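You operate a simulated robot arm through the tools that you are given. There is no shell and no other tool. Be economical: measure what you need, move in short steps, check, and stop when the job is done.

You run a simulated robot arm. Do the job below in one go: nothing can be reset, and whatever is moved stays where it is left.

TASK
Fill the checked disc with green, tap its bubbles out and set the round grey cover over it.
Fine: push the beige slide tray in, two pumps, draw it out, tap the white tab; the disc stays on the tray; the other discs stay. Where these are worked on the way, their far stop is far enough and under half their travel is too little: beige slide tray.

It is judged by the outcome, as a careful person would: the job done as asked, and still so three seconds after it is handed in. It fails if anything else is knocked over, pushed out of place, dropped, spilled or broken. Lids that push on must go on centred and level and be pressed home; caps that screw on are set level and turned clockwise until they are tight.

THE ROBOT
A 7-joint arm with a two-finger parallel gripper, fixed in place. Base frame: the origin is at the foot of the arm, x ahead of it, y to its left, z up. Units: mm, degrees, N and s.
With the tool pointing down near the work surface it reaches from about 300 to 680 mm from the base axis. Its first joint turns from -66.0 to 66.0 degrees. Payload 1.57 kg.
The tool frame sits at the grasp point between the pads (the TCP): z along the fingers, y along the line on which they close. The tips reach 30 mm beyond it. Largest opening 110 mm; finger width 24, thickness 12; the body of the gripper, 48 by 112 mm, starts 78 mm behind the TCP.
Orientation is told as [roll, pitch, yaw] about the base's x, y, z axes, in that order, counted from this pose: with the fingers straight down and closing along the base's y, the tool's x points along the base's -x, its y along +y and its z along -z.

THE INTERFACE
- The arm moves only by the tool servo_tool. Its argument "targets" is a list of rows, each an object (a shift or turn left out is 0, a gripper value left out holds the last) with "jaw": the gripper command, from -1 (fully open) to 1 (shut), values between in proportion; "slide": the shift along the tool's x, y, z in mm, a list of three; "delta_rot": the turn, a rotation vector about the tool's x, y, z in degrees, a list of three. In form: [{"jaw": jaw, "slide": [tx, ty, tz], "delta_rot": [ax, ay, az]}, ...]. A call has 1 to 10 rows; each row is the pose to reach, as a shift and turn from the pose commanded when the call began, along the tool's axes at that moment. Rows are played at 5 a second. More than 50 mm and 8.6 degrees between two rows, or a gripper value outside its range, and nothing of the call is played. Where a pose cannot be reached the arm comes as near as it can. A force on the tool above 70 N (or 10 N above the force at the start of the call, whichever is more), or a blocked arm, ends the call early, and 0.2 s more pass. Each finger travels about 108 mm/s and halts on what it meets, pressing with about 24 N; the grip force reading is that of the motor and also rises with nothing between the fingers. The clock runs only during rows and for 0.2 s after the last one: add rows that repeat a pose to give the fingers time. The reply holds the time, the measured pose of the TCP, the force on the tool along the base axes, the opening and the grip force, in the units named above and with some noise, with the torque about the TCP (base axes, N m) and any sound that the robot's microphone picked up.
- Cameras (640 x 400 px; columns grow to the right, rows downward): "scene" is fixed at [170.9, -408, 1386.7]; the picture's right is [0.65, -0.76, 0.00], its down [-0.54, -0.46, -0.71] and it looks along [0.54, 0.46, -0.70] (base axes); focal length 312 px, centre (320, 200). "wrist" rides on the gripper at [70, 16, -141] in the tool frame; the picture's right is [-0.23, 0.97, 0.00], its down [-0.86, -0.20, -0.48] and it looks along [-0.47, -0.11, 0.88] (tool axes); focal length 222 px, centre (320, 200). There is no depth. A picture from a camera that has moved, and an enlarged one, comes with that camera's place and axes in the base frame and with its lens.
- capture(camera): a new picture of that camera. The clock stands still meanwhile.
- inspect(camera, box): a new picture of the part [left, top, right, bottom] of that camera's present view, enlarged. The clock stands still meanwhile.
- finish_job(): hands the job in; it is judged then, once.

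Go step by step. Nothing tells you positions but the pictures and the camera data: compare them with the known pose of the tool, close in by small moves and look again before you grip or let go. The budget is 120 turns and 76 pictures, counting those below and the enlarged ones. Unless the task says otherwise, let go and move clear before handing in, and close with one line.

The tools are called after "Call:" by a JSON object that holds its "name" and its "arguments". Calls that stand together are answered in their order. servo_tool: Moves the arm, as the interface text tells. Its arguments: {"type":"object","properties":{"targets":{"type":"array"}},"required":["targets"]} The other tools are called the same way: capture (camera) takes a picture; inspect (camera, box) takes an enlarged picture of a part of a camera's view; finish_job () hands the job in.

At the start:

```text
time: 0.0
eef_pos: [397.9, -122.4, 1135.2]
ee_rot: [-0.1, 0.1, -0.1]
ft_force: [0.4, 0.0, 0.7]
wrist_torque: [-0.04, 0.0, 0.01]
width: 110.1
gripper_force: 0.0
```

scene: 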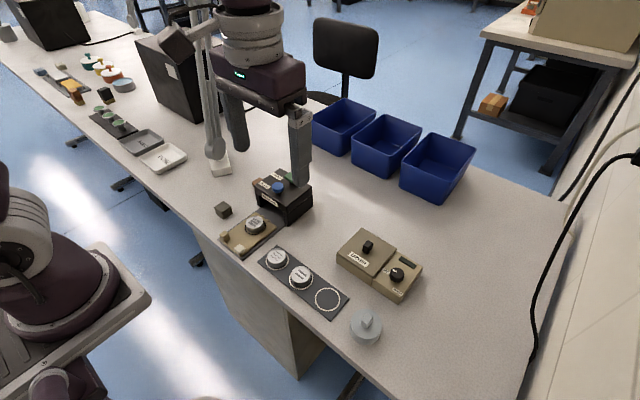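
wrist: 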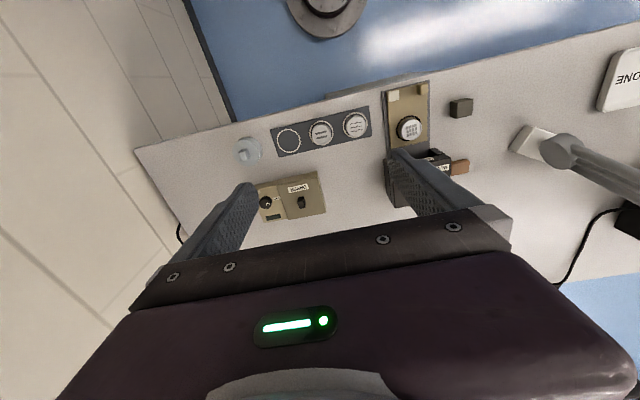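

I see a dispenser (black box with blue and green plungers), a tray with a disc, a white tab, a row of discs and a round grey cover. I'll take enlarged pictures.

Call:
{"name": "inspect", "arguments": {"camera": "scene", "box": [200, 150, 360, 270]}}

Call:
{"name": "inspect", "arguments": {"camera": "scene", "box": [250, 220, 430, 355]}}

Call:
{"name": "inspect", "arguments": {"camera": "wrist", "box": [220, 70, 500, 245]}}

```text
3.33 times, centred on (280, 210) of scene
camera zoom: at [170.9, -408.0, 1386.7], right [0.65, -0.76, 0.0], down [-0.54, -0.46, -0.71], along [0.54, 0.46, -0.7], focal length 1041 px, centre (453, 167)
```

zoom: 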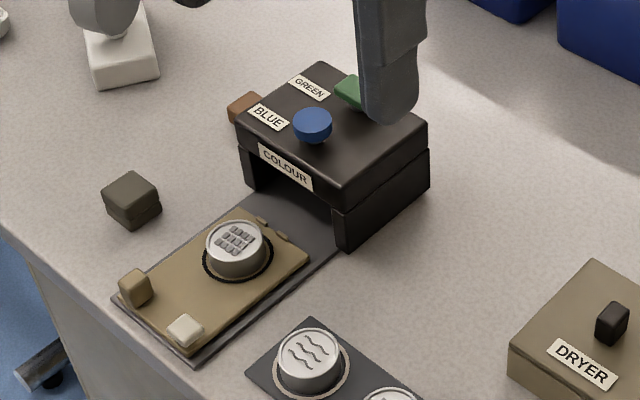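

```text
2.96 times, centred on (340, 288) of scene
camera zoom: at [170.9, -408.0, 1386.7], right [0.65, -0.76, 0.0], down [-0.54, -0.46, -0.71], along [0.54, 0.46, -0.7], focal length 926 px, centre (261, -59)
```

zoom: 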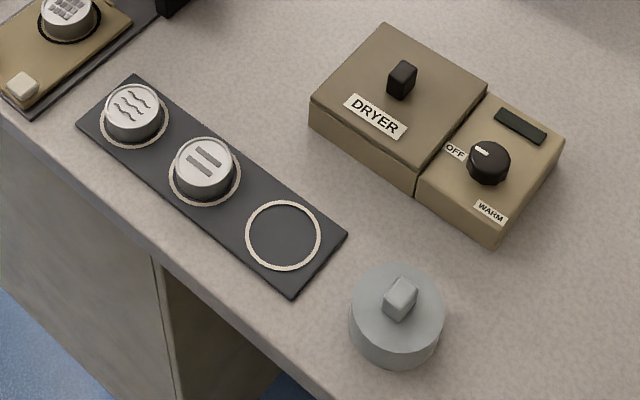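

```text
2.29 times, centred on (360, 158) of wrist
camera zoom: at [326.8, -106.8, 1275.4], right [0.23, 0.97, 0.0], down [0.86, -0.2, 0.48], along [0.47, -0.11, -0.88], focal length 508 px, centre (229, 297)
```

zoom: 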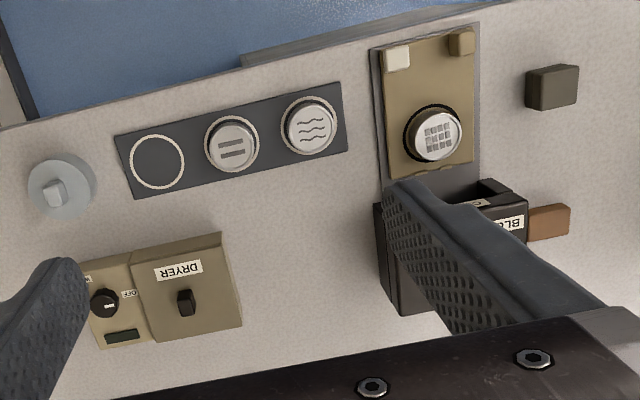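

Checked disc is on the tray near (468, 62, 778). I'll move closer for a look.

Call:
{"name": "servo_tool", "arguments": {"targets": [{"slide": [4, 32, 20]}, {"slide": [8, 64, 45]}, {"slide": [12, 96, 75]}, {"slide": [15, 130, 105]}, {"slide": [18, 162, 135]}, {"slide": [18, 162, 135]}]}}

Call:
{"name": "capture", "arguments": {"camera": "wrist"}}

Call:
{"name": "inspect", "arguments": {"camera": "scene", "box": [200, 150, 360, 270]}}

```text
time: 1.4
eef_pos: [377.8, 38.6, 1000.9]
ee_rot: [0.1, 0.0, 0.1]
ft_force: [1.1, 0.2, 0.0]
wrist_torque: [0.03, -0.03, 0.02]
width: 110.1
gripper_force: 0.1
```

```text
70 pictures are left
camera wrist: at [307.0, 54.6, 1142.3], right [0.23, 0.97, 0.0], down [0.86, -0.2, 0.48], along [0.47, -0.11, -0.88], focal length 222 px, centre (320, 200)
```

wrist: 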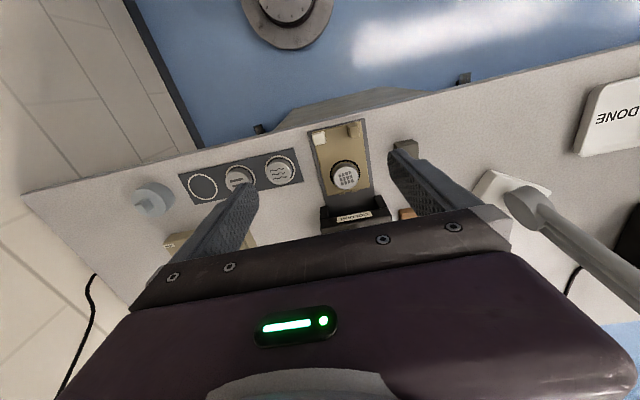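

```text
3.33 times, centred on (280, 210) of scene
camera zoom: at [170.9, -408.0, 1386.7], right [0.65, -0.76, 0.0], down [-0.54, -0.46, -0.71], along [0.54, 0.46, -0.7], focal length 1041 px, centre (453, 167)
```

zoom: 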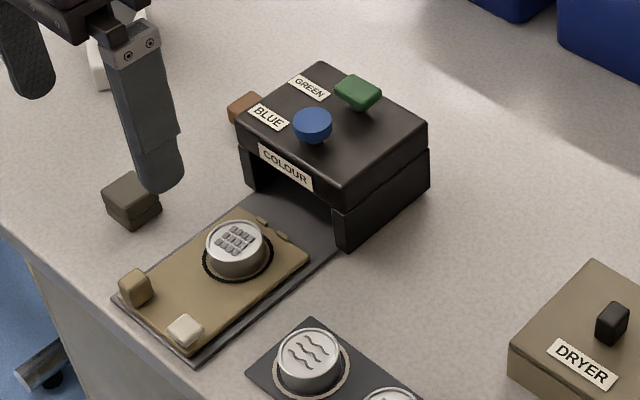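

Call:
{"name": "inspect", "arguments": {"camera": "wrist", "box": [260, 110, 440, 230]}}

Call:
{"name": "inspect", "arguments": {"camera": "wrist", "box": [120, 130, 320, 260]}}

```text
3.33 times, centred on (350, 170) of wrist
camera zoom: at [307.0, 54.6, 1142.3], right [0.23, 0.97, 0.0], down [0.86, -0.2, 0.48], along [0.47, -0.11, -0.88], focal length 740 px, centre (220, 300)
```

zoom: 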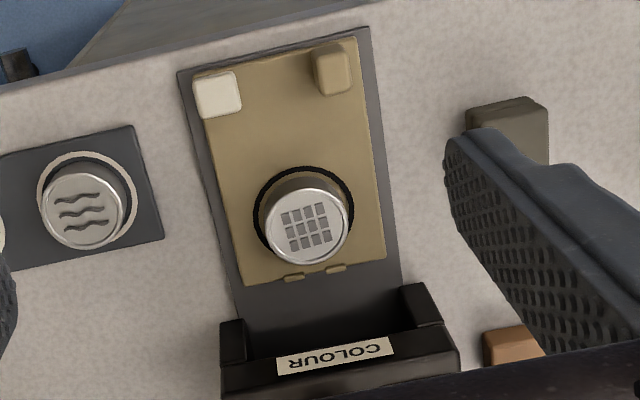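

```text
3.08 times, centred on (220, 195) of wrist
camera zoom: at [307.0, 54.6, 1142.3], right [0.23, 0.97, 0.0], down [0.86, -0.2, 0.48], along [0.47, -0.11, -0.88], focal length 684 px, centre (628, 215)
```

zoom: 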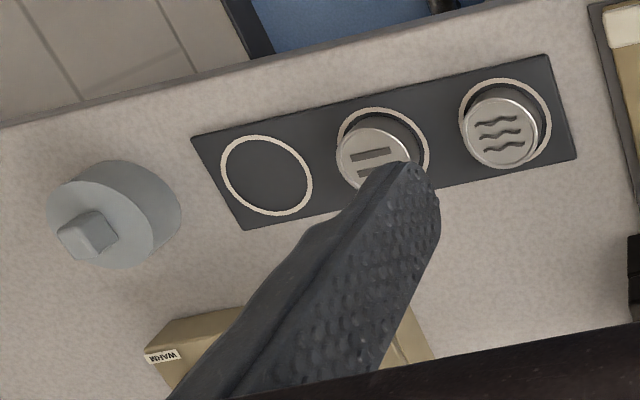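

Tray lies along +x (x 382–506, y 21–108, top z≈753), its knob around (391, 90, top 780). I'll hover over the knob with a partial opening.

Call:
{"name": "servo_tool", "arguments": {"targets": [{"jaw": 0.0, "slide": [-4, 17, 35]}, {"slide": [-8, 35, 75]}, {"slide": [-13, 52, 115]}, {"slide": [-13, 52, 151]}, {"slide": [-13, 52, 151]}]}}

Call:
{"name": "inspect", "arguments": {"camera": "scene", "box": [200, 150, 360, 270]}}

Call:
{"name": "capture", "arguments": {"camera": "wrist"}}

```text
time: 2.6
eef_pos: [393.2, 90.2, 847.9]
ee_rot: [0.1, 0.0, 0.1]
ft_force: [-0.4, 0.0, 0.8]
wrist_torque: [-0.01, 0.0, 0.0]
width: 54.9
gripper_force: 0.0
```

```text
3.33 times, centred on (280, 210) of scene
camera zoom: at [170.9, -408.0, 1386.7], right [0.65, -0.76, 0.0], down [-0.54, -0.46, -0.71], along [0.54, 0.46, -0.7], focal length 1041 px, centre (453, 167)
```

zoom: 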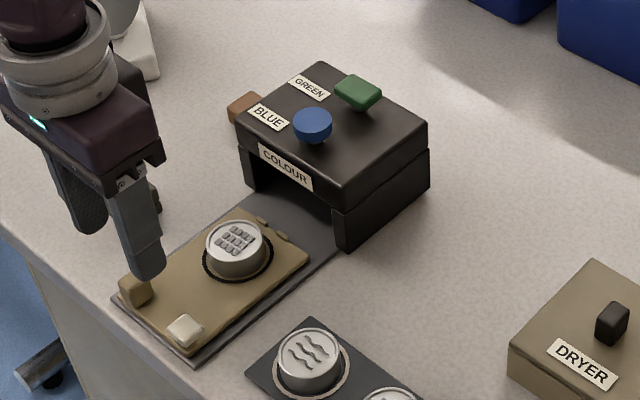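

```text
65 pictures are left
camera wrist: at [321.1, 106.9, 988.7], right [0.23, 0.97, 0.0], down [0.85, -0.2, 0.48], along [0.47, -0.11, -0.88], focal length 222 px, centre (320, 200)
```

wrist: 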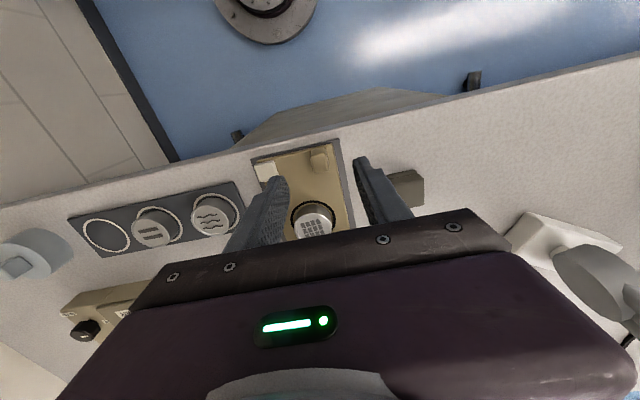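

Knob confirmed at about (390, 89.5). Descend and grip it.

Call:
{"name": "servo_tool", "arguments": {"targets": [{"jaw": 0.2, "slide": [2, 0, 20]}, {"slide": [2, -0.5, 40]}, {"slide": [2, -0.5, 58]}, {"slide": [2, -0.5, 58]}]}}

Call:
{"name": "inspect", "arguments": {"camera": "scene", "box": [200, 190, 300, 265]}}

Call:
{"name": "inspect", "arguments": {"camera": "wrist", "box": [220, 110, 440, 250]}}

```text
time: 3.6
eef_pos: [390.6, 91.3, 792.8]
ee_rot: [0.0, -0.2, 0.0]
ft_force: [0.9, -0.8, 50.1]
wrist_torque: [-1.39, 0.38, 0.29]
width: 43.9
gripper_force: 0.1
```

```text
5.33 times, centred on (250, 228) of scene
camera zoom: at [170.3, -408.1, 1386.8], right [0.65, -0.76, 0.0], down [-0.54, -0.46, -0.71], along [0.54, 0.46, -0.7], focal length 1666 px, centre (693, 53)
```

zoom: 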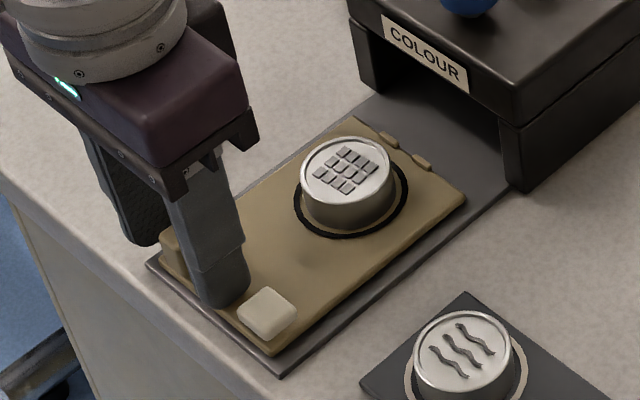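

```text
2.86 times, centred on (330, 180) of wrist
camera zoom: at [319.9, 106.3, 932.4], right [0.23, 0.97, 0.0], down [0.85, -0.2, 0.48], along [0.47, -0.11, -0.88], focal length 635 px, centre (291, 257)
```

zoom: 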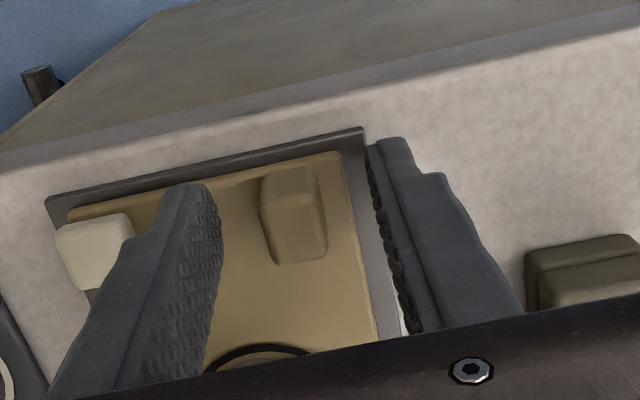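

The tips touched the tray (top ≈ 762). Lift 6 mm and close on the knob.

Call:
{"name": "servo_tool", "arguments": {"targets": [{"slide": [0, 0, -6]}, {"jaw": 0.6, "slide": [0, 0, -6]}, {"jaw": 0.8, "slide": [0, 0, -6]}, {"jaw": 0.8, "slide": [0, 0, -6]}]}}

Call:
{"name": "inspect", "arguments": {"camera": "wrist", "box": [220, 110, 440, 250]}}

```text
time: 4.6
eef_pos: [388.4, 90.9, 796.0]
ee_rot: [0.0, 0.1, 0.1]
ft_force: [-0.5, 8.7, -17.3]
wrist_torque: [0.17, 0.5, -0.11]
width: 15.7
gripper_force: 31.4
```

```text
2.86 times, centred on (330, 180) of wrist
camera zoom: at [318.9, 106.5, 936.9], right [0.23, 0.97, 0.0], down [0.86, -0.2, 0.48], along [0.46, -0.11, -0.88], focal length 635 px, centre (291, 257)
```

zoom: 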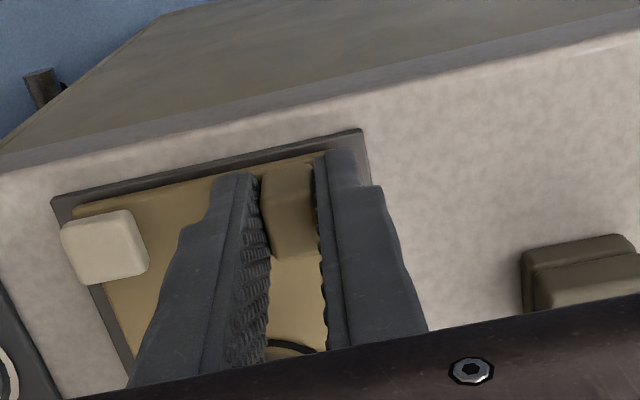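

Gripped the knob (15.7 mm wide). Relax slightly and push the tray in gently.

Call:
{"name": "servo_tool", "arguments": {"targets": [{"slide": [0, 0.7, 2]}, {"slide": [-4, 0.7, 2]}, {"slide": [-10, 0.7, 2]}, {"slide": [-16, 0.7, 2]}, {"slide": [-22, 0.7, 2]}, {"slide": [-28, 0.7, 2]}, {"slide": [-34, 0.7, 2]}, {"slide": [-40, 0.7, 2]}]}}

Call:
{"name": "inspect", "arguments": {"camera": "scene", "box": [200, 150, 360, 270]}}

```text
time: 6.4
eef_pos: [430.7, 92.1, 793.2]
ee_rot: [-0.1, 0.1, -0.1]
ft_force: [-0.4, -2.1, -31.0]
wrist_torque: [0.13, 0.07, 0.1]
width: 15.6
gripper_force: 31.1
```

```text
3.33 times, centred on (280, 210) of scene
camera zoom: at [171.3, -407.9, 1386.7], right [0.65, -0.76, 0.0], down [-0.54, -0.46, -0.71], along [0.54, 0.46, -0.7], focal length 1041 px, centre (453, 167)
```

zoom: 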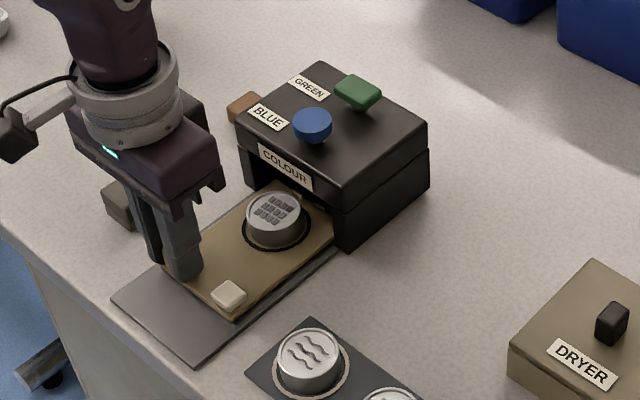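

Call:
{"name": "servo_tool", "arguments": {"targets": [{"slide": [-3, -0.5, 2]}, {"slide": [-8, -0.5, 2]}, {"slide": [-13, -0.5, 2]}, {"slide": [-18, -0.5, 2]}, {"slide": [-23, -0.5, 2]}, {"slide": [-28, -0.5, 2]}, {"slide": [-33, -0.5, 2]}, {"slide": [-38, -0.5, 2]}]}}

Call:
{"name": "inspect", "arguments": {"camera": "scene", "box": [200, 150, 360, 270]}}

```text
time: 8.2
eef_pos: [469.3, 91.1, 793.4]
ee_rot: [0.1, -0.1, 0.0]
ft_force: [0.1, -1.5, 27.7]
wrist_torque: [-0.03, -0.46, 0.1]
width: 15.7
gripper_force: 31.2
```

```text
3.33 times, centred on (280, 210) of scene
camera zoom: at [170.4, -408.1, 1386.7], right [0.65, -0.76, 0.0], down [-0.54, -0.46, -0.71], along [0.54, 0.46, -0.7], focal length 1041 px, centre (453, 167)
```

zoom: 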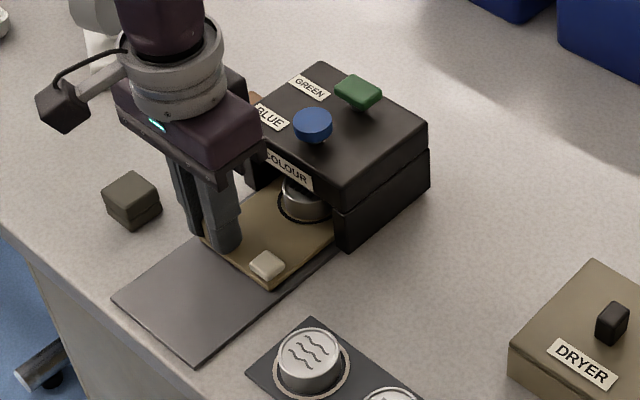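

Call:
{"name": "servo_tool", "arguments": {"targets": [{"slide": [-3, 0, -1]}, {"slide": [-7, 0, -1]}, {"slide": [-11, 0, -1]}, {"slide": [-15, 0, -1]}, {"slide": [-19, 0, -1]}, {"slide": [-23, 0, -1]}, {"slide": [-27, 0, -1]}, {"slide": [-31, 0, -1]}]}}

Call:
{"name": "inspect", "arguments": {"camera": "scene", "box": [200, 150, 360, 270]}}

```text
time: 10.0
eef_pos: [495.4, 90.9, 793.5]
ee_rot: [-0.1, 0.5, 0.0]
ft_force: [-30.8, 5.6, -8.9]
wrist_torque: [0.29, 0.52, -0.02]
width: 15.7
gripper_force: 31.3
```

```text
3.33 times, centred on (280, 210) of scene
camera zoom: at [170.4, -407.8, 1386.8], right [0.65, -0.76, 0.0], down [-0.54, -0.46, -0.71], along [0.54, 0.46, -0.7], focal length 1041 px, centre (453, 167)
```

zoom: 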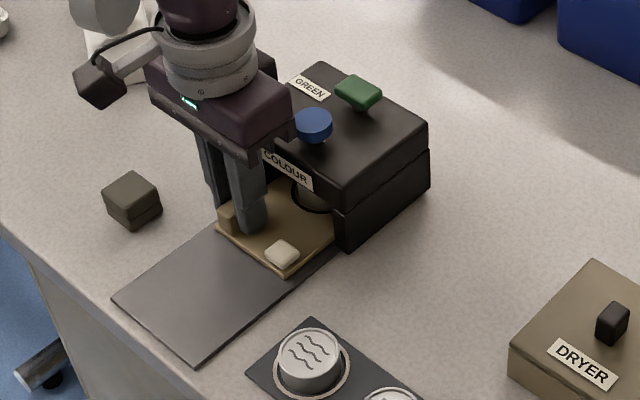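

The tray stopped (–31 N) and the fingers slipped forward on the knob. I'll release, go behind the knob and push with closed fingers to confirm it is at its stop.

Call:
{"name": "servo_tool", "arguments": {"targets": [{"jaw": 0.3, "slide": [5, 0, 0]}, {"jaw": 0.3, "slide": [5, 0, 0]}, {"slide": [5, 0, -35]}, {"jaw": 1, "slide": [45, 0, -35]}, {"jaw": 1, "slide": [50, 0, -35]}, {"slide": [50, 0, -5]}, {"slide": [50, 0, -5]}]}}

Call:
{"name": "inspect", "arguments": {"camera": "scene", "box": [200, 150, 360, 270]}}

Call:
{"name": "capture", "arguments": {"camera": "wrist"}}

```text
time: 11.6
eef_pos: [450.5, 92.8, 798.6]
ee_rot: [0.0, 0.0, 0.0]
ft_force: [-0.5, 0.3, -0.1]
wrist_torque: [-0.04, 0.02, -0.01]
width: 0.0
gripper_force: 21.7
```

```text
3.33 times, centred on (280, 210) of scene
camera zoom: at [170.9, -408.0, 1386.7], right [0.65, -0.76, 0.0], down [-0.54, -0.46, -0.71], along [0.54, 0.46, -0.7], focal length 1041 px, centre (453, 167)
```

zoom: 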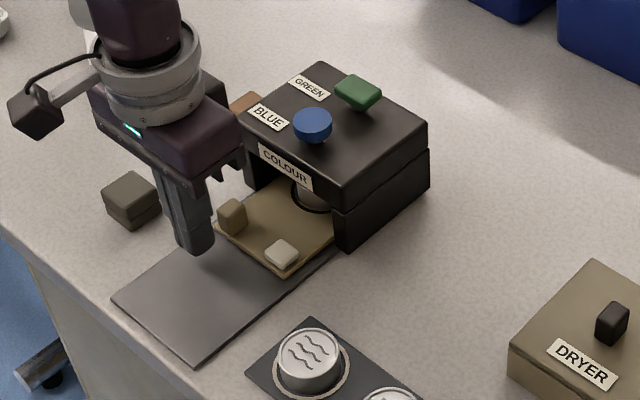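

```text
57 pictures are left
camera wrist: at [380.8, 108.2, 939.1], right [0.23, 0.97, 0.0], down [0.85, -0.2, 0.48], along [0.47, -0.11, -0.88], focal length 222 px, centre (320, 200)
```

wrist: 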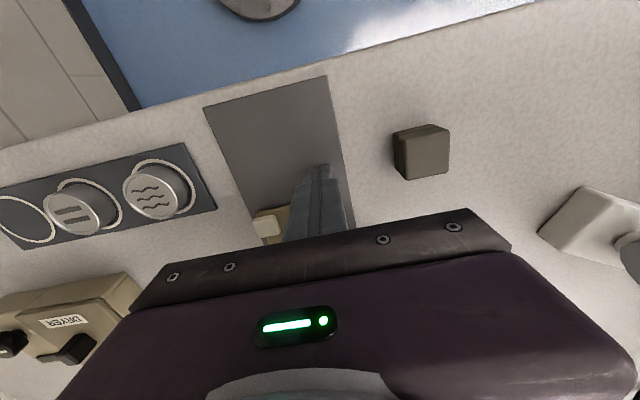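

Call:
{"name": "servo_tool", "arguments": {"targets": [{"slide": [-4, -2, 4]}, {"slide": [-8, -2, 4]}, {"slide": [-11, -2, 4]}, {"slide": [-13, -2, 4]}, {"slide": [-15, -2, 4]}, {"slide": [-17, -2, 4]}, {"slide": [-19, -2, 4]}, {"slide": [-21, -2, 4]}, {"slide": [-23, -2, 4]}]}}

Call:
{"name": "inspect", "arguments": {"camera": "scene", "box": [200, 150, 360, 270]}}

```text
time: 13.6
eef_pos: [465.2, 88.7, 793.8]
ee_rot: [-0.1, 1.1, 0.1]
ft_force: [-58.0, 16.5, 24.3]
wrist_torque: [0.03, 0.23, 0.15]
width: 0.0
gripper_force: 21.4
```

```text
3.33 times, centred on (280, 210) of scene
camera zoom: at [169.3, -407.7, 1387.0], right [0.65, -0.76, 0.0], down [-0.54, -0.46, -0.71], along [0.54, 0.46, -0.7], focal length 1041 px, centre (453, 167)
```

zoom: 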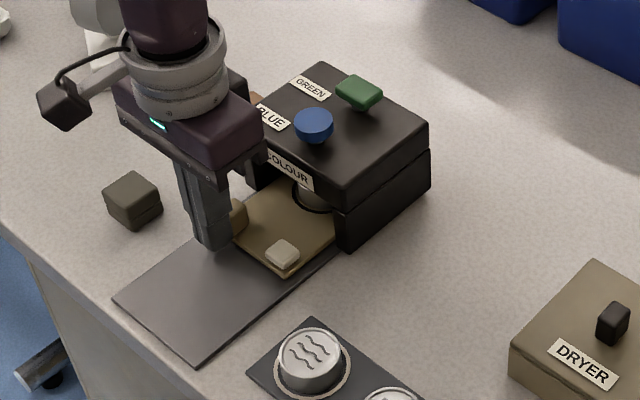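

Tray is firmly at its far stop. Back off and rise for a view of the dispenser top.

Call:
{"name": "servo_tool", "arguments": {"targets": [{"slide": [10, 0, 0]}, {"slide": [20, 0, -40]}, {"slide": [30, -10, -85]}, {"slide": [38, -30, -125]}, {"slide": [46, -55, -165]}, {"slide": [54, -80, -205]}, {"slide": [62, -105, -245]}, {"slide": [68, -130, -280]}, {"slide": [73, -155, -318]}, {"slide": [73, -179, -355]}]}}

Call:
{"name": "capture", "arguments": {"camera": "wrist"}}

Call:
{"name": "inspect", "arguments": {"camera": "wrist", "box": [340, 120, 480, 240]}}

Call:
{"name": "inspect", "arguments": {"camera": "scene", "box": [240, 155, 320, 215]}}

```text
time: 15.8
eef_pos: [399.0, -87.9, 1154.9]
ee_rot: [0.0, 0.0, 0.0]
ft_force: [-1.1, 0.3, -0.4]
wrist_torque: [0.01, 0.01, 0.01]
width: 0.0
gripper_force: 21.0
```

```text
55 pictures are left
camera wrist: at [328.0, -72.6, 1295.1], right [0.23, 0.97, 0.0], down [0.86, -0.2, 0.48], along [0.47, -0.11, -0.88], focal length 222 px, centre (320, 200)
```

wrist: 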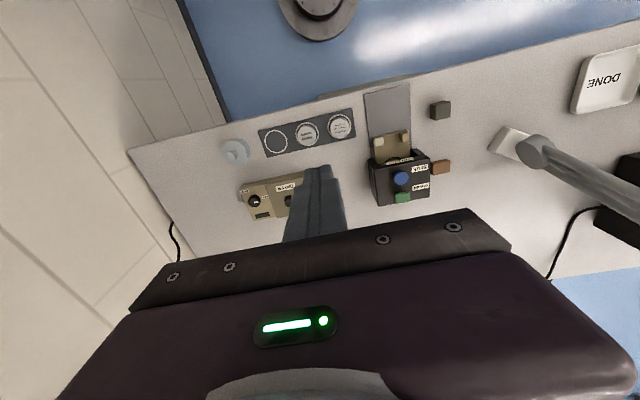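

```text
3.33 times, centred on (410, 180) of wrist
camera zoom: at [328.0, -72.6, 1295.1], right [0.23, 0.97, 0.0], down [0.86, -0.2, 0.48], along [0.47, -0.11, -0.88], focal length 740 px, centre (20, 267)
```

zoom: 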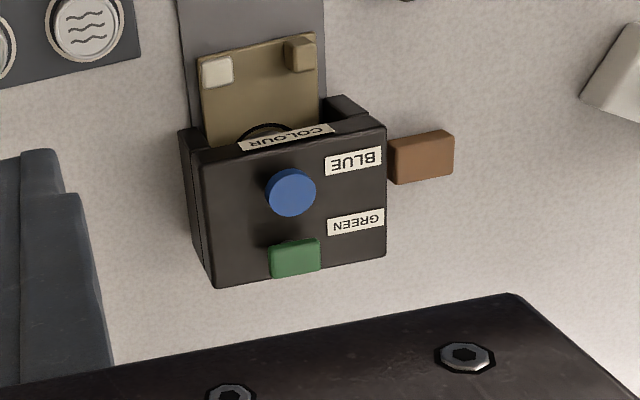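

```text
6.67 times, centred on (280, 185) of scene
camera zoom: at [170.9, -408.0, 1386.7], right [0.65, -0.76, 0.0], down [-0.54, -0.46, -0.71], along [0.54, 0.46, -0.7], focal length 2082 px, centre (587, 300)
```

zoom: 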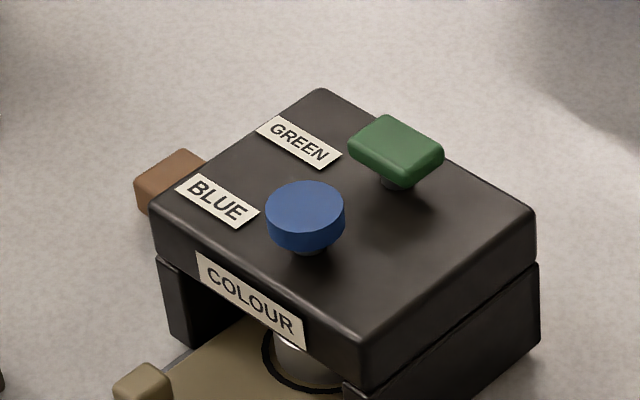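

Green plunger cap top is near (597, 54.5, 852). Move above it with closed fingers.

Call:
{"name": "servo_tool", "arguments": {"targets": [{"slide": [-33, 24, 20]}, {"slide": [-66, 48, 45]}, {"slide": [-99, 72, 70]}, {"slide": [-132, 96, 95]}, {"slide": [-165, 120, 125]}, {"slide": [-198, 144, 155]}, {"slide": [-198, 144, 200]}, {"slide": [-198, 144, 245]}, {"slide": [-198, 144, 245]}]}}

Call:
{"name": "inspect", "arguments": {"camera": "scene", "box": [240, 155, 320, 215]}}

```text
refused: row 5 steps farther than a row can; nothing moved
```

```text
6.67 times, centred on (280, 185) of scene
camera zoom: at [170.9, -408.0, 1386.7], right [0.65, -0.76, 0.0], down [-0.54, -0.46, -0.71], along [0.54, 0.46, -0.7], focal length 2082 px, centre (587, 300)
```

zoom: 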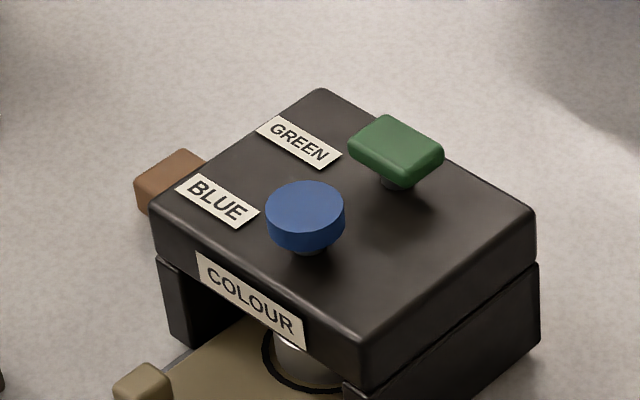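

That step was too large, so I'll use smaller increments.

Call:
{"name": "servo_tool", "arguments": {"targets": [{"slide": [-33, 24, 20]}, {"slide": [-66, 48, 45]}, {"slide": [-99, 72, 70]}, {"slide": [-132, 96, 95]}, {"slide": [-165, 120, 120]}, {"slide": [-198, 144, 145]}, {"slide": [-198, 144, 190]}, {"slide": [-198, 144, 235]}, {"slide": [-198, 144, 245]}, {"slide": [-198, 144, 245]}]}}

Call:
{"name": "inspect", "arguments": {"camera": "scene", "box": [240, 155, 320, 215]}}

Call:
{"name": "capture", "arguments": {"camera": "wrist"}}

```text
time: 18.0
eef_pos: [598.4, 52.1, 904.8]
ee_rot: [0.0, -0.1, 0.0]
ft_force: [0.5, -0.2, 0.1]
wrist_torque: [0.03, -0.01, 0.02]
width: 0.0
gripper_force: 21.0
```

```text
6.67 times, centred on (280, 185) of scene
camera zoom: at [170.9, -408.0, 1386.7], right [0.65, -0.76, 0.0], down [-0.54, -0.46, -0.71], along [0.54, 0.46, -0.7], focal length 2082 px, centre (587, 300)
```

zoom: 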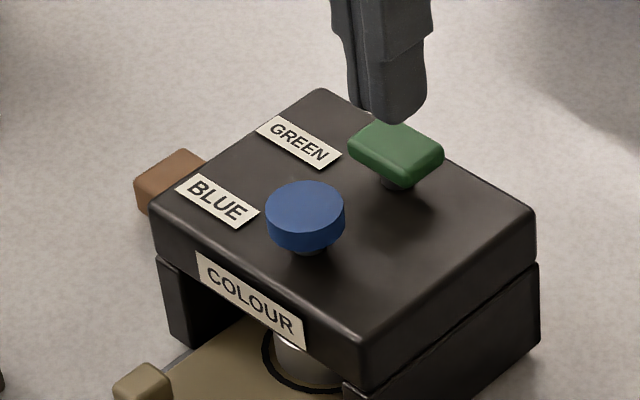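

```text
50 pictures are left
camera wrist: at [526.4, 67.9, 1046.6], right [0.23, 0.97, 0.0], down [0.85, -0.2, 0.48], along [0.47, -0.11, -0.88], focal length 222 px, centre (320, 200)
```

wrist: 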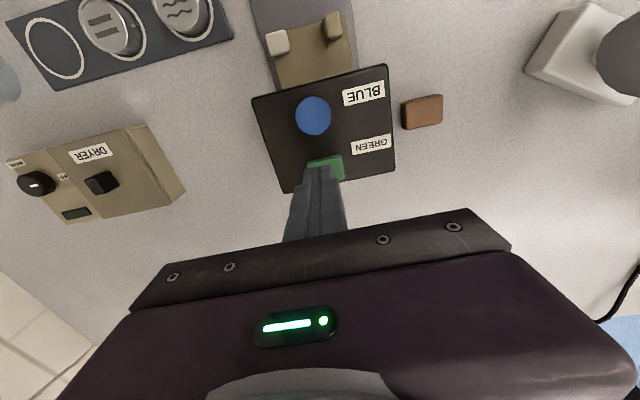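

Call:
{"name": "servo_tool", "arguments": {"targets": [{"slide": [0, 1, 10]}, {"slide": [0, 1.5, 20]}, {"slide": [0, 1.5, 24]}, {"slide": [0, 1.5, 27]}, {"slide": [0, 1.5, 30]}, {"slide": [0, 1.5, 30]}]}}

Call:
{"name": "inspect", "arguments": {"camera": "scene", "box": [240, 155, 320, 215]}}

```text
time: 19.4
eef_pos: [597.9, 55.4, 876.0]
ee_rot: [-0.1, 0.0, 0.0]
ft_force: [-0.4, -1.1, 2.3]
wrist_torque: [-0.04, 0.01, -0.02]
width: 0.2
gripper_force: 21.2
```

```text
6.67 times, centred on (280, 185) of scene
camera zoom: at [170.8, -408.0, 1386.7], right [0.65, -0.76, 0.0], down [-0.54, -0.46, -0.71], along [0.54, 0.46, -0.7], focal length 2082 px, centre (587, 300)
```

zoom: 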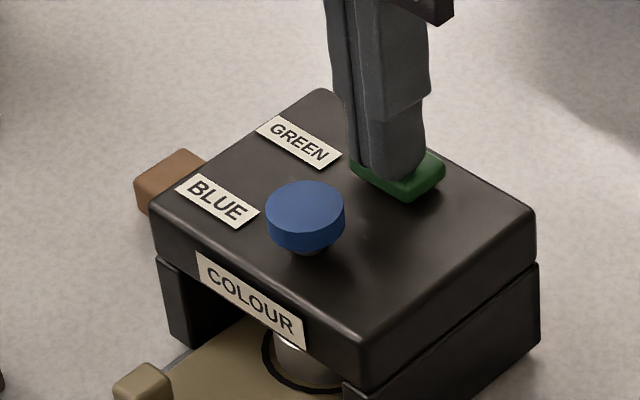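

The plunger goes down with a light force. Continue to its bottom.

Call:
{"name": "servo_tool", "arguments": {"targets": [{"slide": [0, 0, 2]}, {"slide": [0, 0, 4]}, {"slide": [0, 0, 6]}, {"slide": [0, 0, 6]}]}}

Call:
{"name": "inspect", "arguments": {"camera": "scene", "box": [240, 155, 320, 215]}}

```text
time: 20.4
eef_pos: [597.2, 56.3, 870.7]
ee_rot: [0.0, -0.1, 0.1]
ft_force: [-13.7, -5.7, 47.7]
wrist_torque: [-0.14, 0.3, 0.0]
width: 0.2
gripper_force: 21.8
```

```text
6.67 times, centred on (280, 185) of scene
camera zoom: at [169.6, -408.2, 1386.8], right [0.65, -0.76, 0.0], down [-0.54, -0.46, -0.71], along [0.54, 0.46, -0.7], focal length 2082 px, centre (587, 300)
```

zoom: 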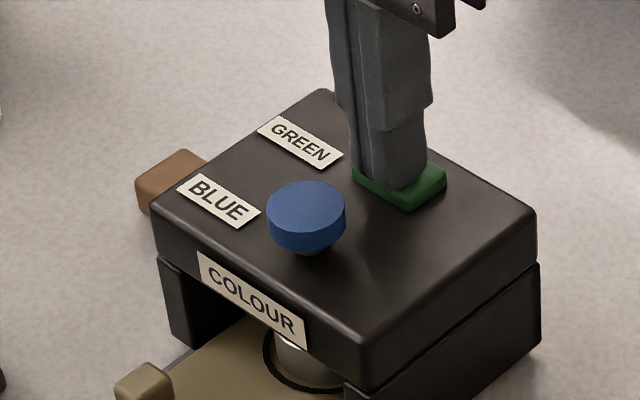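

That's one full pump at the bottom stop. Rise clear and check that it returned.

Call:
{"name": "servo_tool", "arguments": {"targets": [{"slide": [0, -1, -8]}, {"slide": [0, -1, -18]}, {"slide": [0, -1, -30]}, {"slide": [0, -1, -30]}]}}

Call:
{"name": "inspect", "arguments": {"camera": "scene", "box": [240, 155, 320, 215]}}

```text
time: 21.4
eef_pos: [596.6, 55.0, 897.7]
ee_rot: [0.1, -0.1, 0.0]
ft_force: [0.8, 0.2, -0.5]
wrist_torque: [-0.02, 0.02, 0.0]
width: 0.1
gripper_force: 21.4
```

```text
6.67 times, centred on (280, 185) of scene
camera zoom: at [170.9, -408.0, 1386.7], right [0.65, -0.76, 0.0], down [-0.54, -0.46, -0.71], along [0.54, 0.46, -0.7], focal length 2082 px, centre (587, 300)
```

zoom: 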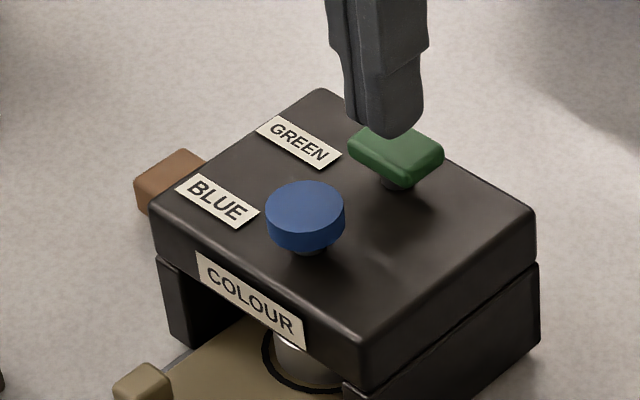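

The plunger is back up. Second pump, to the same depth, then rise high.

Call:
{"name": "servo_tool", "arguments": {"targets": [{"slide": [0, 0, 10]}, {"slide": [0, 0, 18]}, {"slide": [0, 0, 24]}, {"slide": [0, 0, 28]}, {"slide": [0, 0, 30]}, {"slide": [0, 0, 30]}]}}

Call:
{"name": "servo_tool", "arguments": {"targets": [{"slide": [0, 0, -8]}, {"slide": [0, 0, -20]}, {"slide": [0, 0, -50]}, {"slide": [0, 0, -90]}, {"slide": [0, 0, -90]}]}}

Call:
{"name": "inspect", "arguments": {"camera": "scene", "box": [200, 150, 360, 270]}}

```text
time: 22.8
eef_pos: [596.8, 53.7, 870.4]
ee_rot: [0.0, -0.1, 0.0]
ft_force: [-14.4, -4.4, 43.1]
wrist_torque: [-0.12, 0.3, -0.04]
width: 0.1
gripper_force: 20.9
```

```text
time: 24.0
eef_pos: [596.4, 54.1, 957.1]
ee_rot: [0.0, 0.0, 0.0]
ft_force: [-0.1, 0.5, -0.1]
wrist_torque: [-0.02, 0.0, 0.03]
width: 0.2
gripper_force: 21.5
```

```text
3.33 times, centred on (280, 210) of scene
camera zoom: at [170.9, -408.0, 1386.7], right [0.65, -0.76, 0.0], down [-0.54, -0.46, -0.71], along [0.54, 0.46, -0.7], focal length 1041 px, centre (453, 167)
```

zoom: 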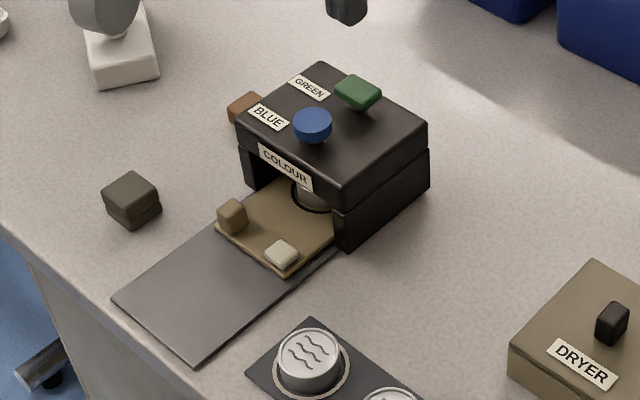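

Both pumps are done. Now go back over the tray knob at about (484, 90.5) to draw the tray out.

Call:
{"name": "servo_tool", "arguments": {"targets": [{"jaw": 0.2, "slide": [38, 12, 0]}, {"slide": [76, 24, 0]}, {"slide": [114, 35.7, 0]}, {"slide": [114, 35.7, 45]}, {"slide": [114, 35.7, 90]}, {"slide": [114, 35.7, 130]}, {"slide": [114, 35.7, 130]}]}}

Call:
{"name": "inspect", "arguments": {"camera": "scene", "box": [200, 150, 360, 270]}}

Call:
{"name": "inspect", "arguments": {"camera": "wrist", "box": [220, 110, 440, 250]}}

```text
time: 25.6
eef_pos: [484.8, 90.1, 831.2]
ee_rot: [0.0, 0.0, 0.0]
ft_force: [0.4, -0.5, -0.3]
wrist_torque: [-0.01, 0.0, 0.0]
width: 44.0
gripper_force: 0.1
```

```text
3.33 times, centred on (280, 210) of scene
camera zoom: at [170.9, -408.0, 1386.7], right [0.65, -0.76, 0.0], down [-0.54, -0.46, -0.71], along [0.54, 0.46, -0.7], focal length 1041 px, centre (453, 167)
```

zoom: 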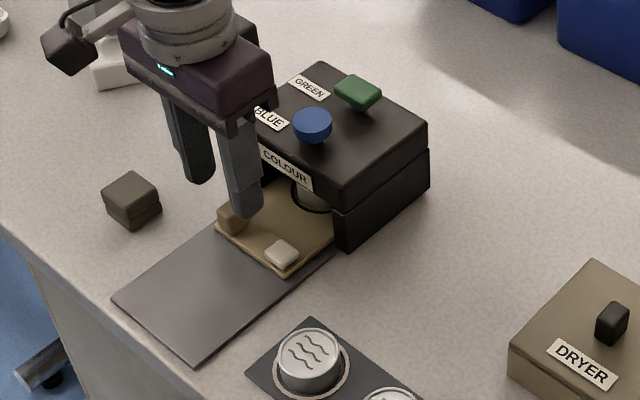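

```text
2.86 times, centred on (330, 180) of wrist
camera zoom: at [414.3, 105.7, 972.0], right [0.23, 0.97, 0.0], down [0.85, -0.2, 0.48], along [0.47, -0.11, -0.88], focal length 635 px, centre (291, 257)
```

zoom: 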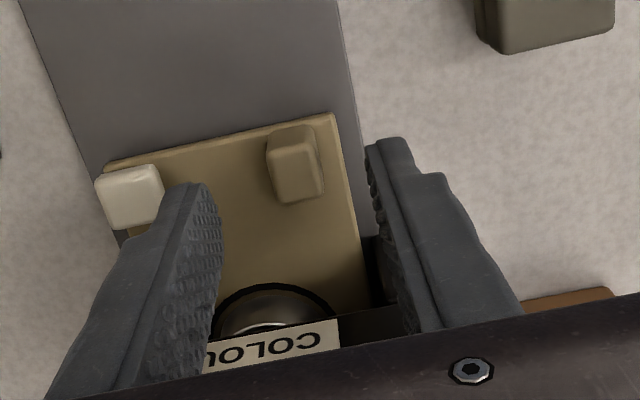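

Knob is at (483, 90.5). Descend 32 mm and close.

Call:
{"name": "servo_tool", "arguments": {"targets": [{"slide": [1, 0, 16]}, {"slide": [1, 0, 32.5]}, {"slide": [1, 0, 32.5]}, {"jaw": 0.6, "slide": [1, 0, 32.5]}, {"jaw": 0.8, "slide": [1, 0, 32.5]}, {"jaw": 0.8, "slide": [1, 0, 32.5]}]}}

```text
time: 27.0
eef_pos: [483.7, 89.5, 797.5]
ee_rot: [0.1, -0.1, 0.1]
ft_force: [-0.1, -1.5, -6.3]
wrist_torque: [0.01, -0.41, 0.0]
width: 15.9
gripper_force: 31.3
```

Gripped. Draw the tray out smoothly.

Call:
{"name": "servo_tool", "arguments": {"targets": [{"slide": [2, 0, 1]}, {"slide": [6, 0, 1]}, {"slide": [11, 0, 1]}, {"slide": [17, 0, 1]}, {"slide": [23, 0, 1]}, {"slide": [29, 0, 1]}, {"slide": [35, 0, 1]}, {"slide": [41, 0, 1]}, {"slide": [45, 0, 1]}, {"slide": [47, 0, 1]}]}}

Call:
{"name": "servo_tool", "arguments": {"targets": [{"slide": [2, 0, 0]}, {"slide": [6, 0, 0]}, {"slide": [11, 0, 0]}, {"slide": [17, 0, 0]}, {"slide": [23, 0, 0]}, {"slide": [29, 0, 0]}, {"slide": [35, 0, 0]}, {"slide": [41, 0, 0]}, {"slide": [45, 0, 0]}, {"slide": [47, 0, 0]}]}}

Call:
{"name": "inspect", "arguments": {"camera": "scene", "box": [200, 150, 360, 270]}}

```text
time: 29.2
eef_pos: [435.1, 91.0, 795.0]
ee_rot: [0.0, 0.1, 0.0]
ft_force: [-0.6, 18.3, -17.8]
wrist_torque: [0.15, -0.66, -0.24]
width: 16.0
gripper_force: 31.4
```

```text
time: 31.4
eef_pos: [388.4, 91.5, 795.9]
ee_rot: [0.1, 0.1, 0.0]
ft_force: [7.7, 33.2, -18.8]
wrist_torque: [0.45, 0.65, -0.06]
width: 15.8
gripper_force: 30.9
```

```text
3.33 times, centred on (280, 210) of scene
camera zoom: at [171.3, -407.2, 1386.9], right [0.65, -0.76, 0.0], down [-0.54, -0.46, -0.71], along [0.54, 0.46, -0.71], focal length 1041 px, centre (453, 167)
```

zoom: 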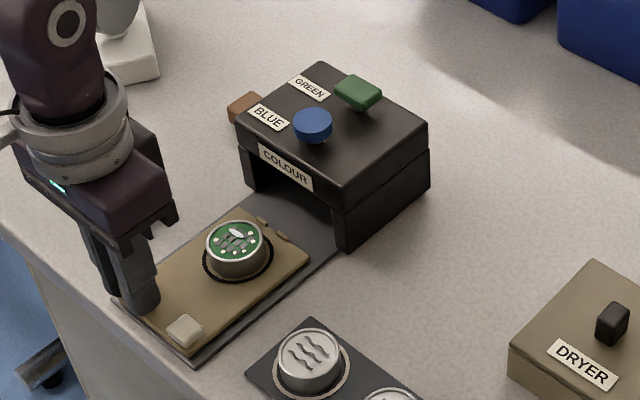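

The disc is green with bubbles, and the tray is fully out. Release the knob, rise, and hover over the white tab.

Call:
{"name": "servo_tool", "arguments": {"targets": [{"jaw": 0.3, "slide": [0, 0, 0]}, {"jaw": 0.2, "slide": [0, 0, 0]}, {"slide": [0, 0, -35]}, {"slide": [0, -28, -50]}, {"jaw": 1, "slide": [0, -57, -50]}, {"jaw": 1, "slide": [0, -57, -35]}, {"jaw": 1, "slide": [0, -57, -35]}]}}

Call:
{"name": "inspect", "arguments": {"camera": "scene", "box": [200, 190, 300, 265]}}

Call:
{"name": "inspect", "arguments": {"camera": "wrist", "box": [220, 110, 440, 250]}}

```text
time: 33.0
eef_pos: [388.7, 32.6, 830.2]
ee_rot: [0.0, 0.0, 0.0]
ft_force: [-0.1, -0.3, 0.6]
wrist_torque: [-0.02, 0.02, 0.01]
width: 0.0
gripper_force: 21.8
```

```text
5.33 times, centred on (250, 228) of scene
camera zoom: at [170.9, -408.0, 1386.7], right [0.65, -0.76, 0.0], down [-0.54, -0.46, -0.71], along [0.54, 0.46, -0.7], focal length 1666 px, centre (693, 53)
```

zoom: 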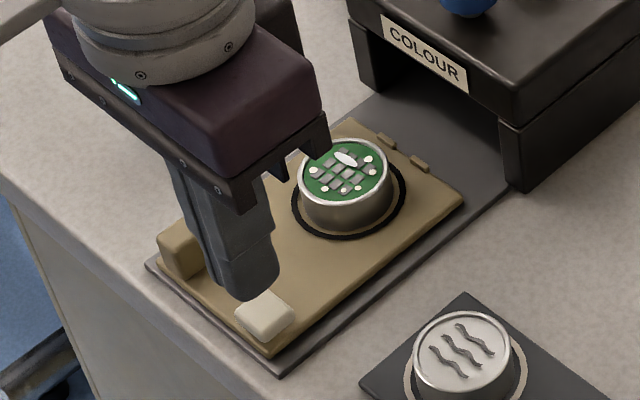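

```text
2.86 times, centred on (330, 180) of wrist
camera zoom: at [317.7, 48.4, 971.7], right [0.23, 0.97, 0.0], down [0.85, -0.2, 0.48], along [0.47, -0.11, -0.88], focal length 635 px, centre (291, 257)
```

zoom: 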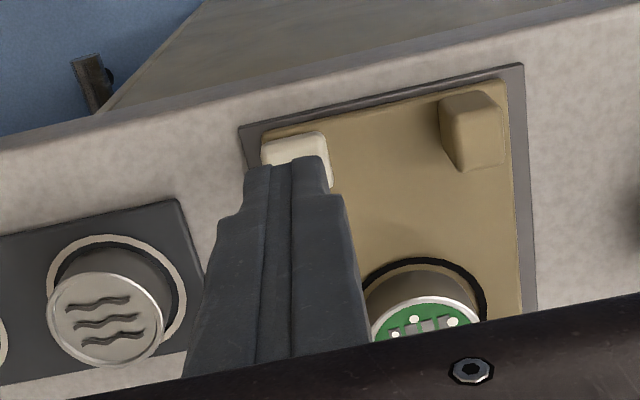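

Tip is above the tab. Tap it.

Call:
{"name": "servo_tool", "arguments": {"targets": [{"slide": [-1, 0, 15]}, {"slide": [-1, 0, 24]}, {"slide": [-1, 0, 28]}, {"slide": [-1, 0, 31]}, {"slide": [-1, 0, 34]}, {"slide": [-1, 0, 34]}]}}

Call:
{"name": "inspect", "arguments": {"camera": "scene", "box": [200, 190, 300, 265]}}

```text
time: 34.4
eef_pos: [389.3, 32.2, 796.3]
ee_rot: [0.0, -0.1, 0.0]
ft_force: [1.8, -0.4, 44.1]
wrist_torque: [-0.03, -0.15, -0.13]
width: 0.0
gripper_force: 21.6
```

```text
5.33 times, centred on (250, 228) of scene
camera zoom: at [170.4, -408.0, 1386.8], right [0.65, -0.76, 0.0], down [-0.54, -0.46, -0.71], along [0.54, 0.46, -0.7], focal length 1666 px, centre (693, 53)
```

zoom: 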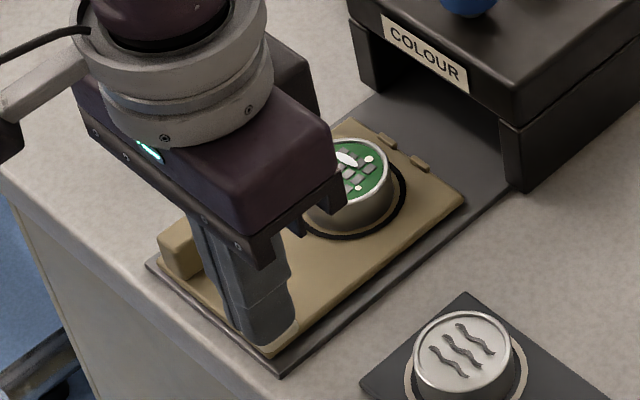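

Call:
{"name": "servo_tool", "arguments": {"targets": [{"slide": [0, 0, -10]}, {"slide": [0, 0, -20]}, {"slide": [0, 0, -20]}]}}

Call:
{"name": "inspect", "arguments": {"camera": "scene", "box": [200, 190, 300, 265]}}

```text
time: 35.2
eef_pos: [390.3, 32.9, 815.3]
ee_rot: [0.1, 0.0, -0.1]
ft_force: [-0.2, -0.2, 0.2]
wrist_torque: [0.0, 0.0, 0.02]
width: 0.0
gripper_force: 20.9
```

```text
5.33 times, centred on (250, 228) of scene
camera zoom: at [170.9, -408.0, 1386.7], right [0.65, -0.76, 0.0], down [-0.54, -0.46, -0.71], along [0.54, 0.46, -0.7], focal length 1666 px, centre (693, 53)
```

zoom: 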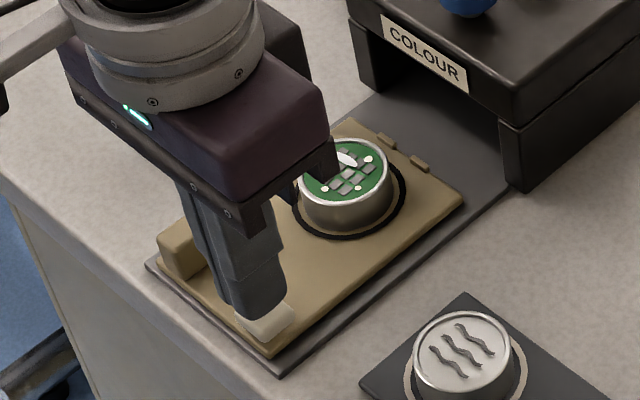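

Fewer bubbles remain, so taps work. Tap several more times.

Call:
{"name": "servo_tool", "arguments": {"targets": [{"slide": [0, 0, 14]}, {"slide": [0, 0, 20]}, {"slide": [0, 0, 10]}, {"slide": [0, 0, 0]}, {"slide": [0, 0, 0]}]}}

Call:
{"name": "inspect", "arguments": {"camera": "scene", "box": [200, 190, 300, 265]}}

```text
time: 36.4
eef_pos: [390.7, 33.9, 818.3]
ee_rot: [0.0, 0.0, -0.1]
ft_force: [0.1, 0.1, -0.1]
wrist_torque: [-0.03, -0.02, -0.01]
width: 0.1
gripper_force: 22.1
```

```text
5.33 times, centred on (250, 228) of scene
camera zoom: at [170.9, -408.0, 1386.7], right [0.65, -0.76, 0.0], down [-0.54, -0.46, -0.71], along [0.54, 0.46, -0.7], focal length 1666 px, centre (693, 53)
```

zoom: 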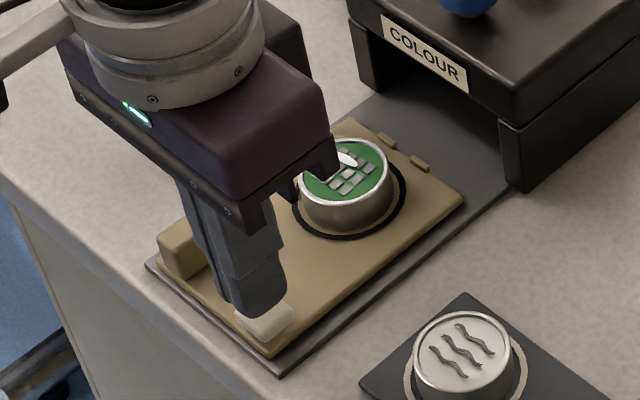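

The small bubbles look gone. Rise to verify, then head for the grey cover.

Call:
{"name": "servo_tool", "arguments": {"targets": [{"slide": [0, 0, -45]}, {"slide": [0, 0, -90]}, {"slide": [0, 0, -135]}, {"slide": [0, -40, -135]}, {"slide": [0, -85, -135]}, {"slide": [0, -130, -135]}, {"slide": [0, -175, -135]}, {"slide": [0, -175, -135]}]}}

Call:
{"name": "inspect", "arguments": {"camera": "scene", "box": [200, 190, 300, 265]}}

Call:
{"name": "inspect", "arguments": {"camera": "scene", "box": [330, 290, 410, 350]}}

Call:
{"name": "capture", "arguments": {"camera": "wrist"}}

```text
time: 38.2
eef_pos: [386.0, -143.0, 952.6]
ee_rot: [0.1, 0.0, 0.0]
ft_force: [-0.1, 0.0, 0.6]
wrist_torque: [0.0, 0.0, 0.02]
width: 0.0
gripper_force: 21.1
```

```text
5.33 times, centred on (250, 228) of scene
camera zoom: at [170.9, -408.0, 1386.7], right [0.65, -0.76, 0.0], down [-0.54, -0.46, -0.71], along [0.54, 0.46, -0.7], focal length 1666 px, centre (693, 53)
```

zoom: 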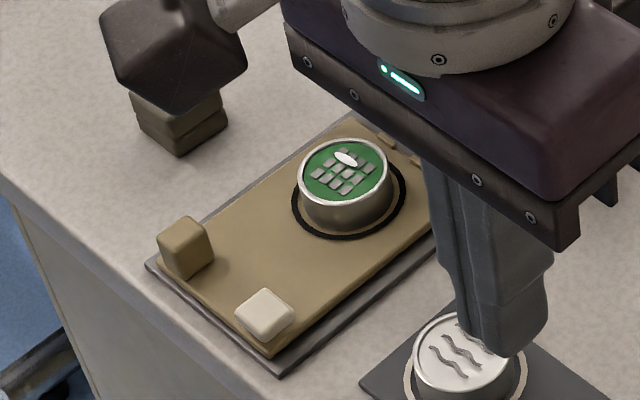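

```text
6.67 times, centred on (370, 320) of scene
camera zoom: at [170.9, -408.0, 1386.7], right [0.65, -0.76, 0.0], down [-0.54, -0.46, -0.71], along [0.54, 0.46, -0.7], focal length 2082 px, centre (-13, -600)
```

zoom: 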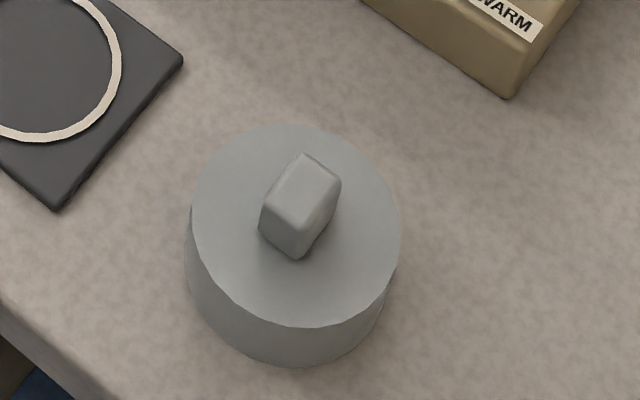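

```text
35 pictures are left
camera wrist: at [316.2, -126.2, 1093.7], right [0.23, 0.97, 0.0], down [0.86, -0.2, 0.48], along [0.47, -0.11, -0.88], focal length 222 px, centre (320, 200)
```

wrist: 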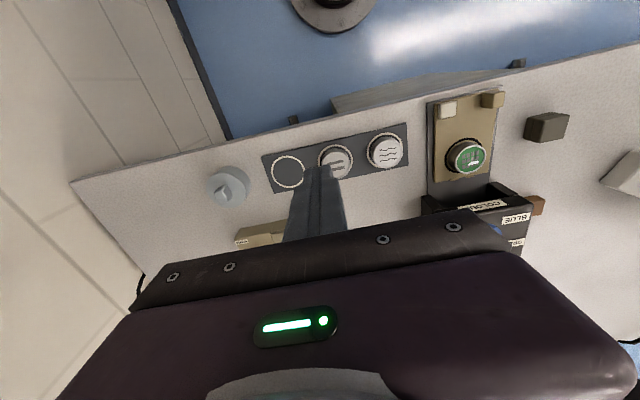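

Call:
{"name": "inspect", "arguments": {"camera": "wrist", "box": [430, 130, 500, 180]}}

Call:
{"name": "inspect", "arguments": {"camera": "scene", "box": [240, 205, 270, 228]}}

```text
8.00 times, centred on (465, 155) of wrist
camera zoom: at [316.2, -126.2, 1093.7], right [0.23, 0.97, 0.0], down [0.86, -0.2, 0.48], along [0.47, -0.11, -0.88], focal length 1777 px, centre (-840, 560)
```

zoom: 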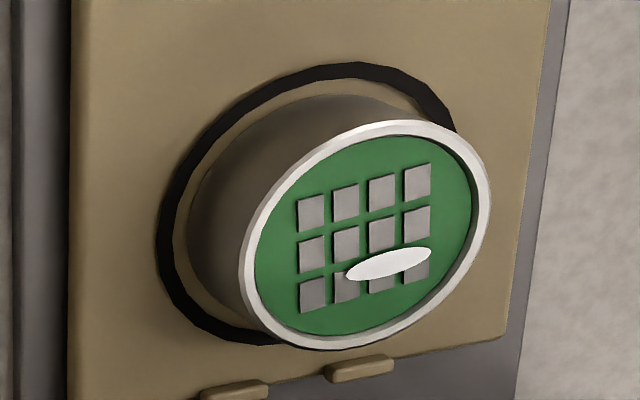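

```text
16.00 times, centred on (255, 216) of scene
camera zoom: at [170.9, -408.0, 1386.7], right [0.65, -0.76, 0.0], down [-0.54, -0.46, -0.71], along [0.54, 0.46, -0.7], focal length 4998 px, centre (1360, -64)
```

zoom: 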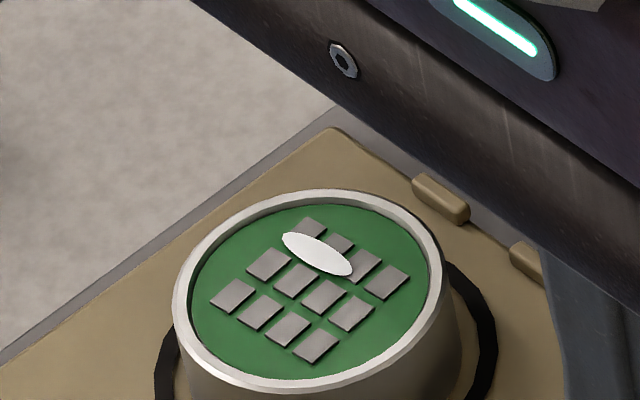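

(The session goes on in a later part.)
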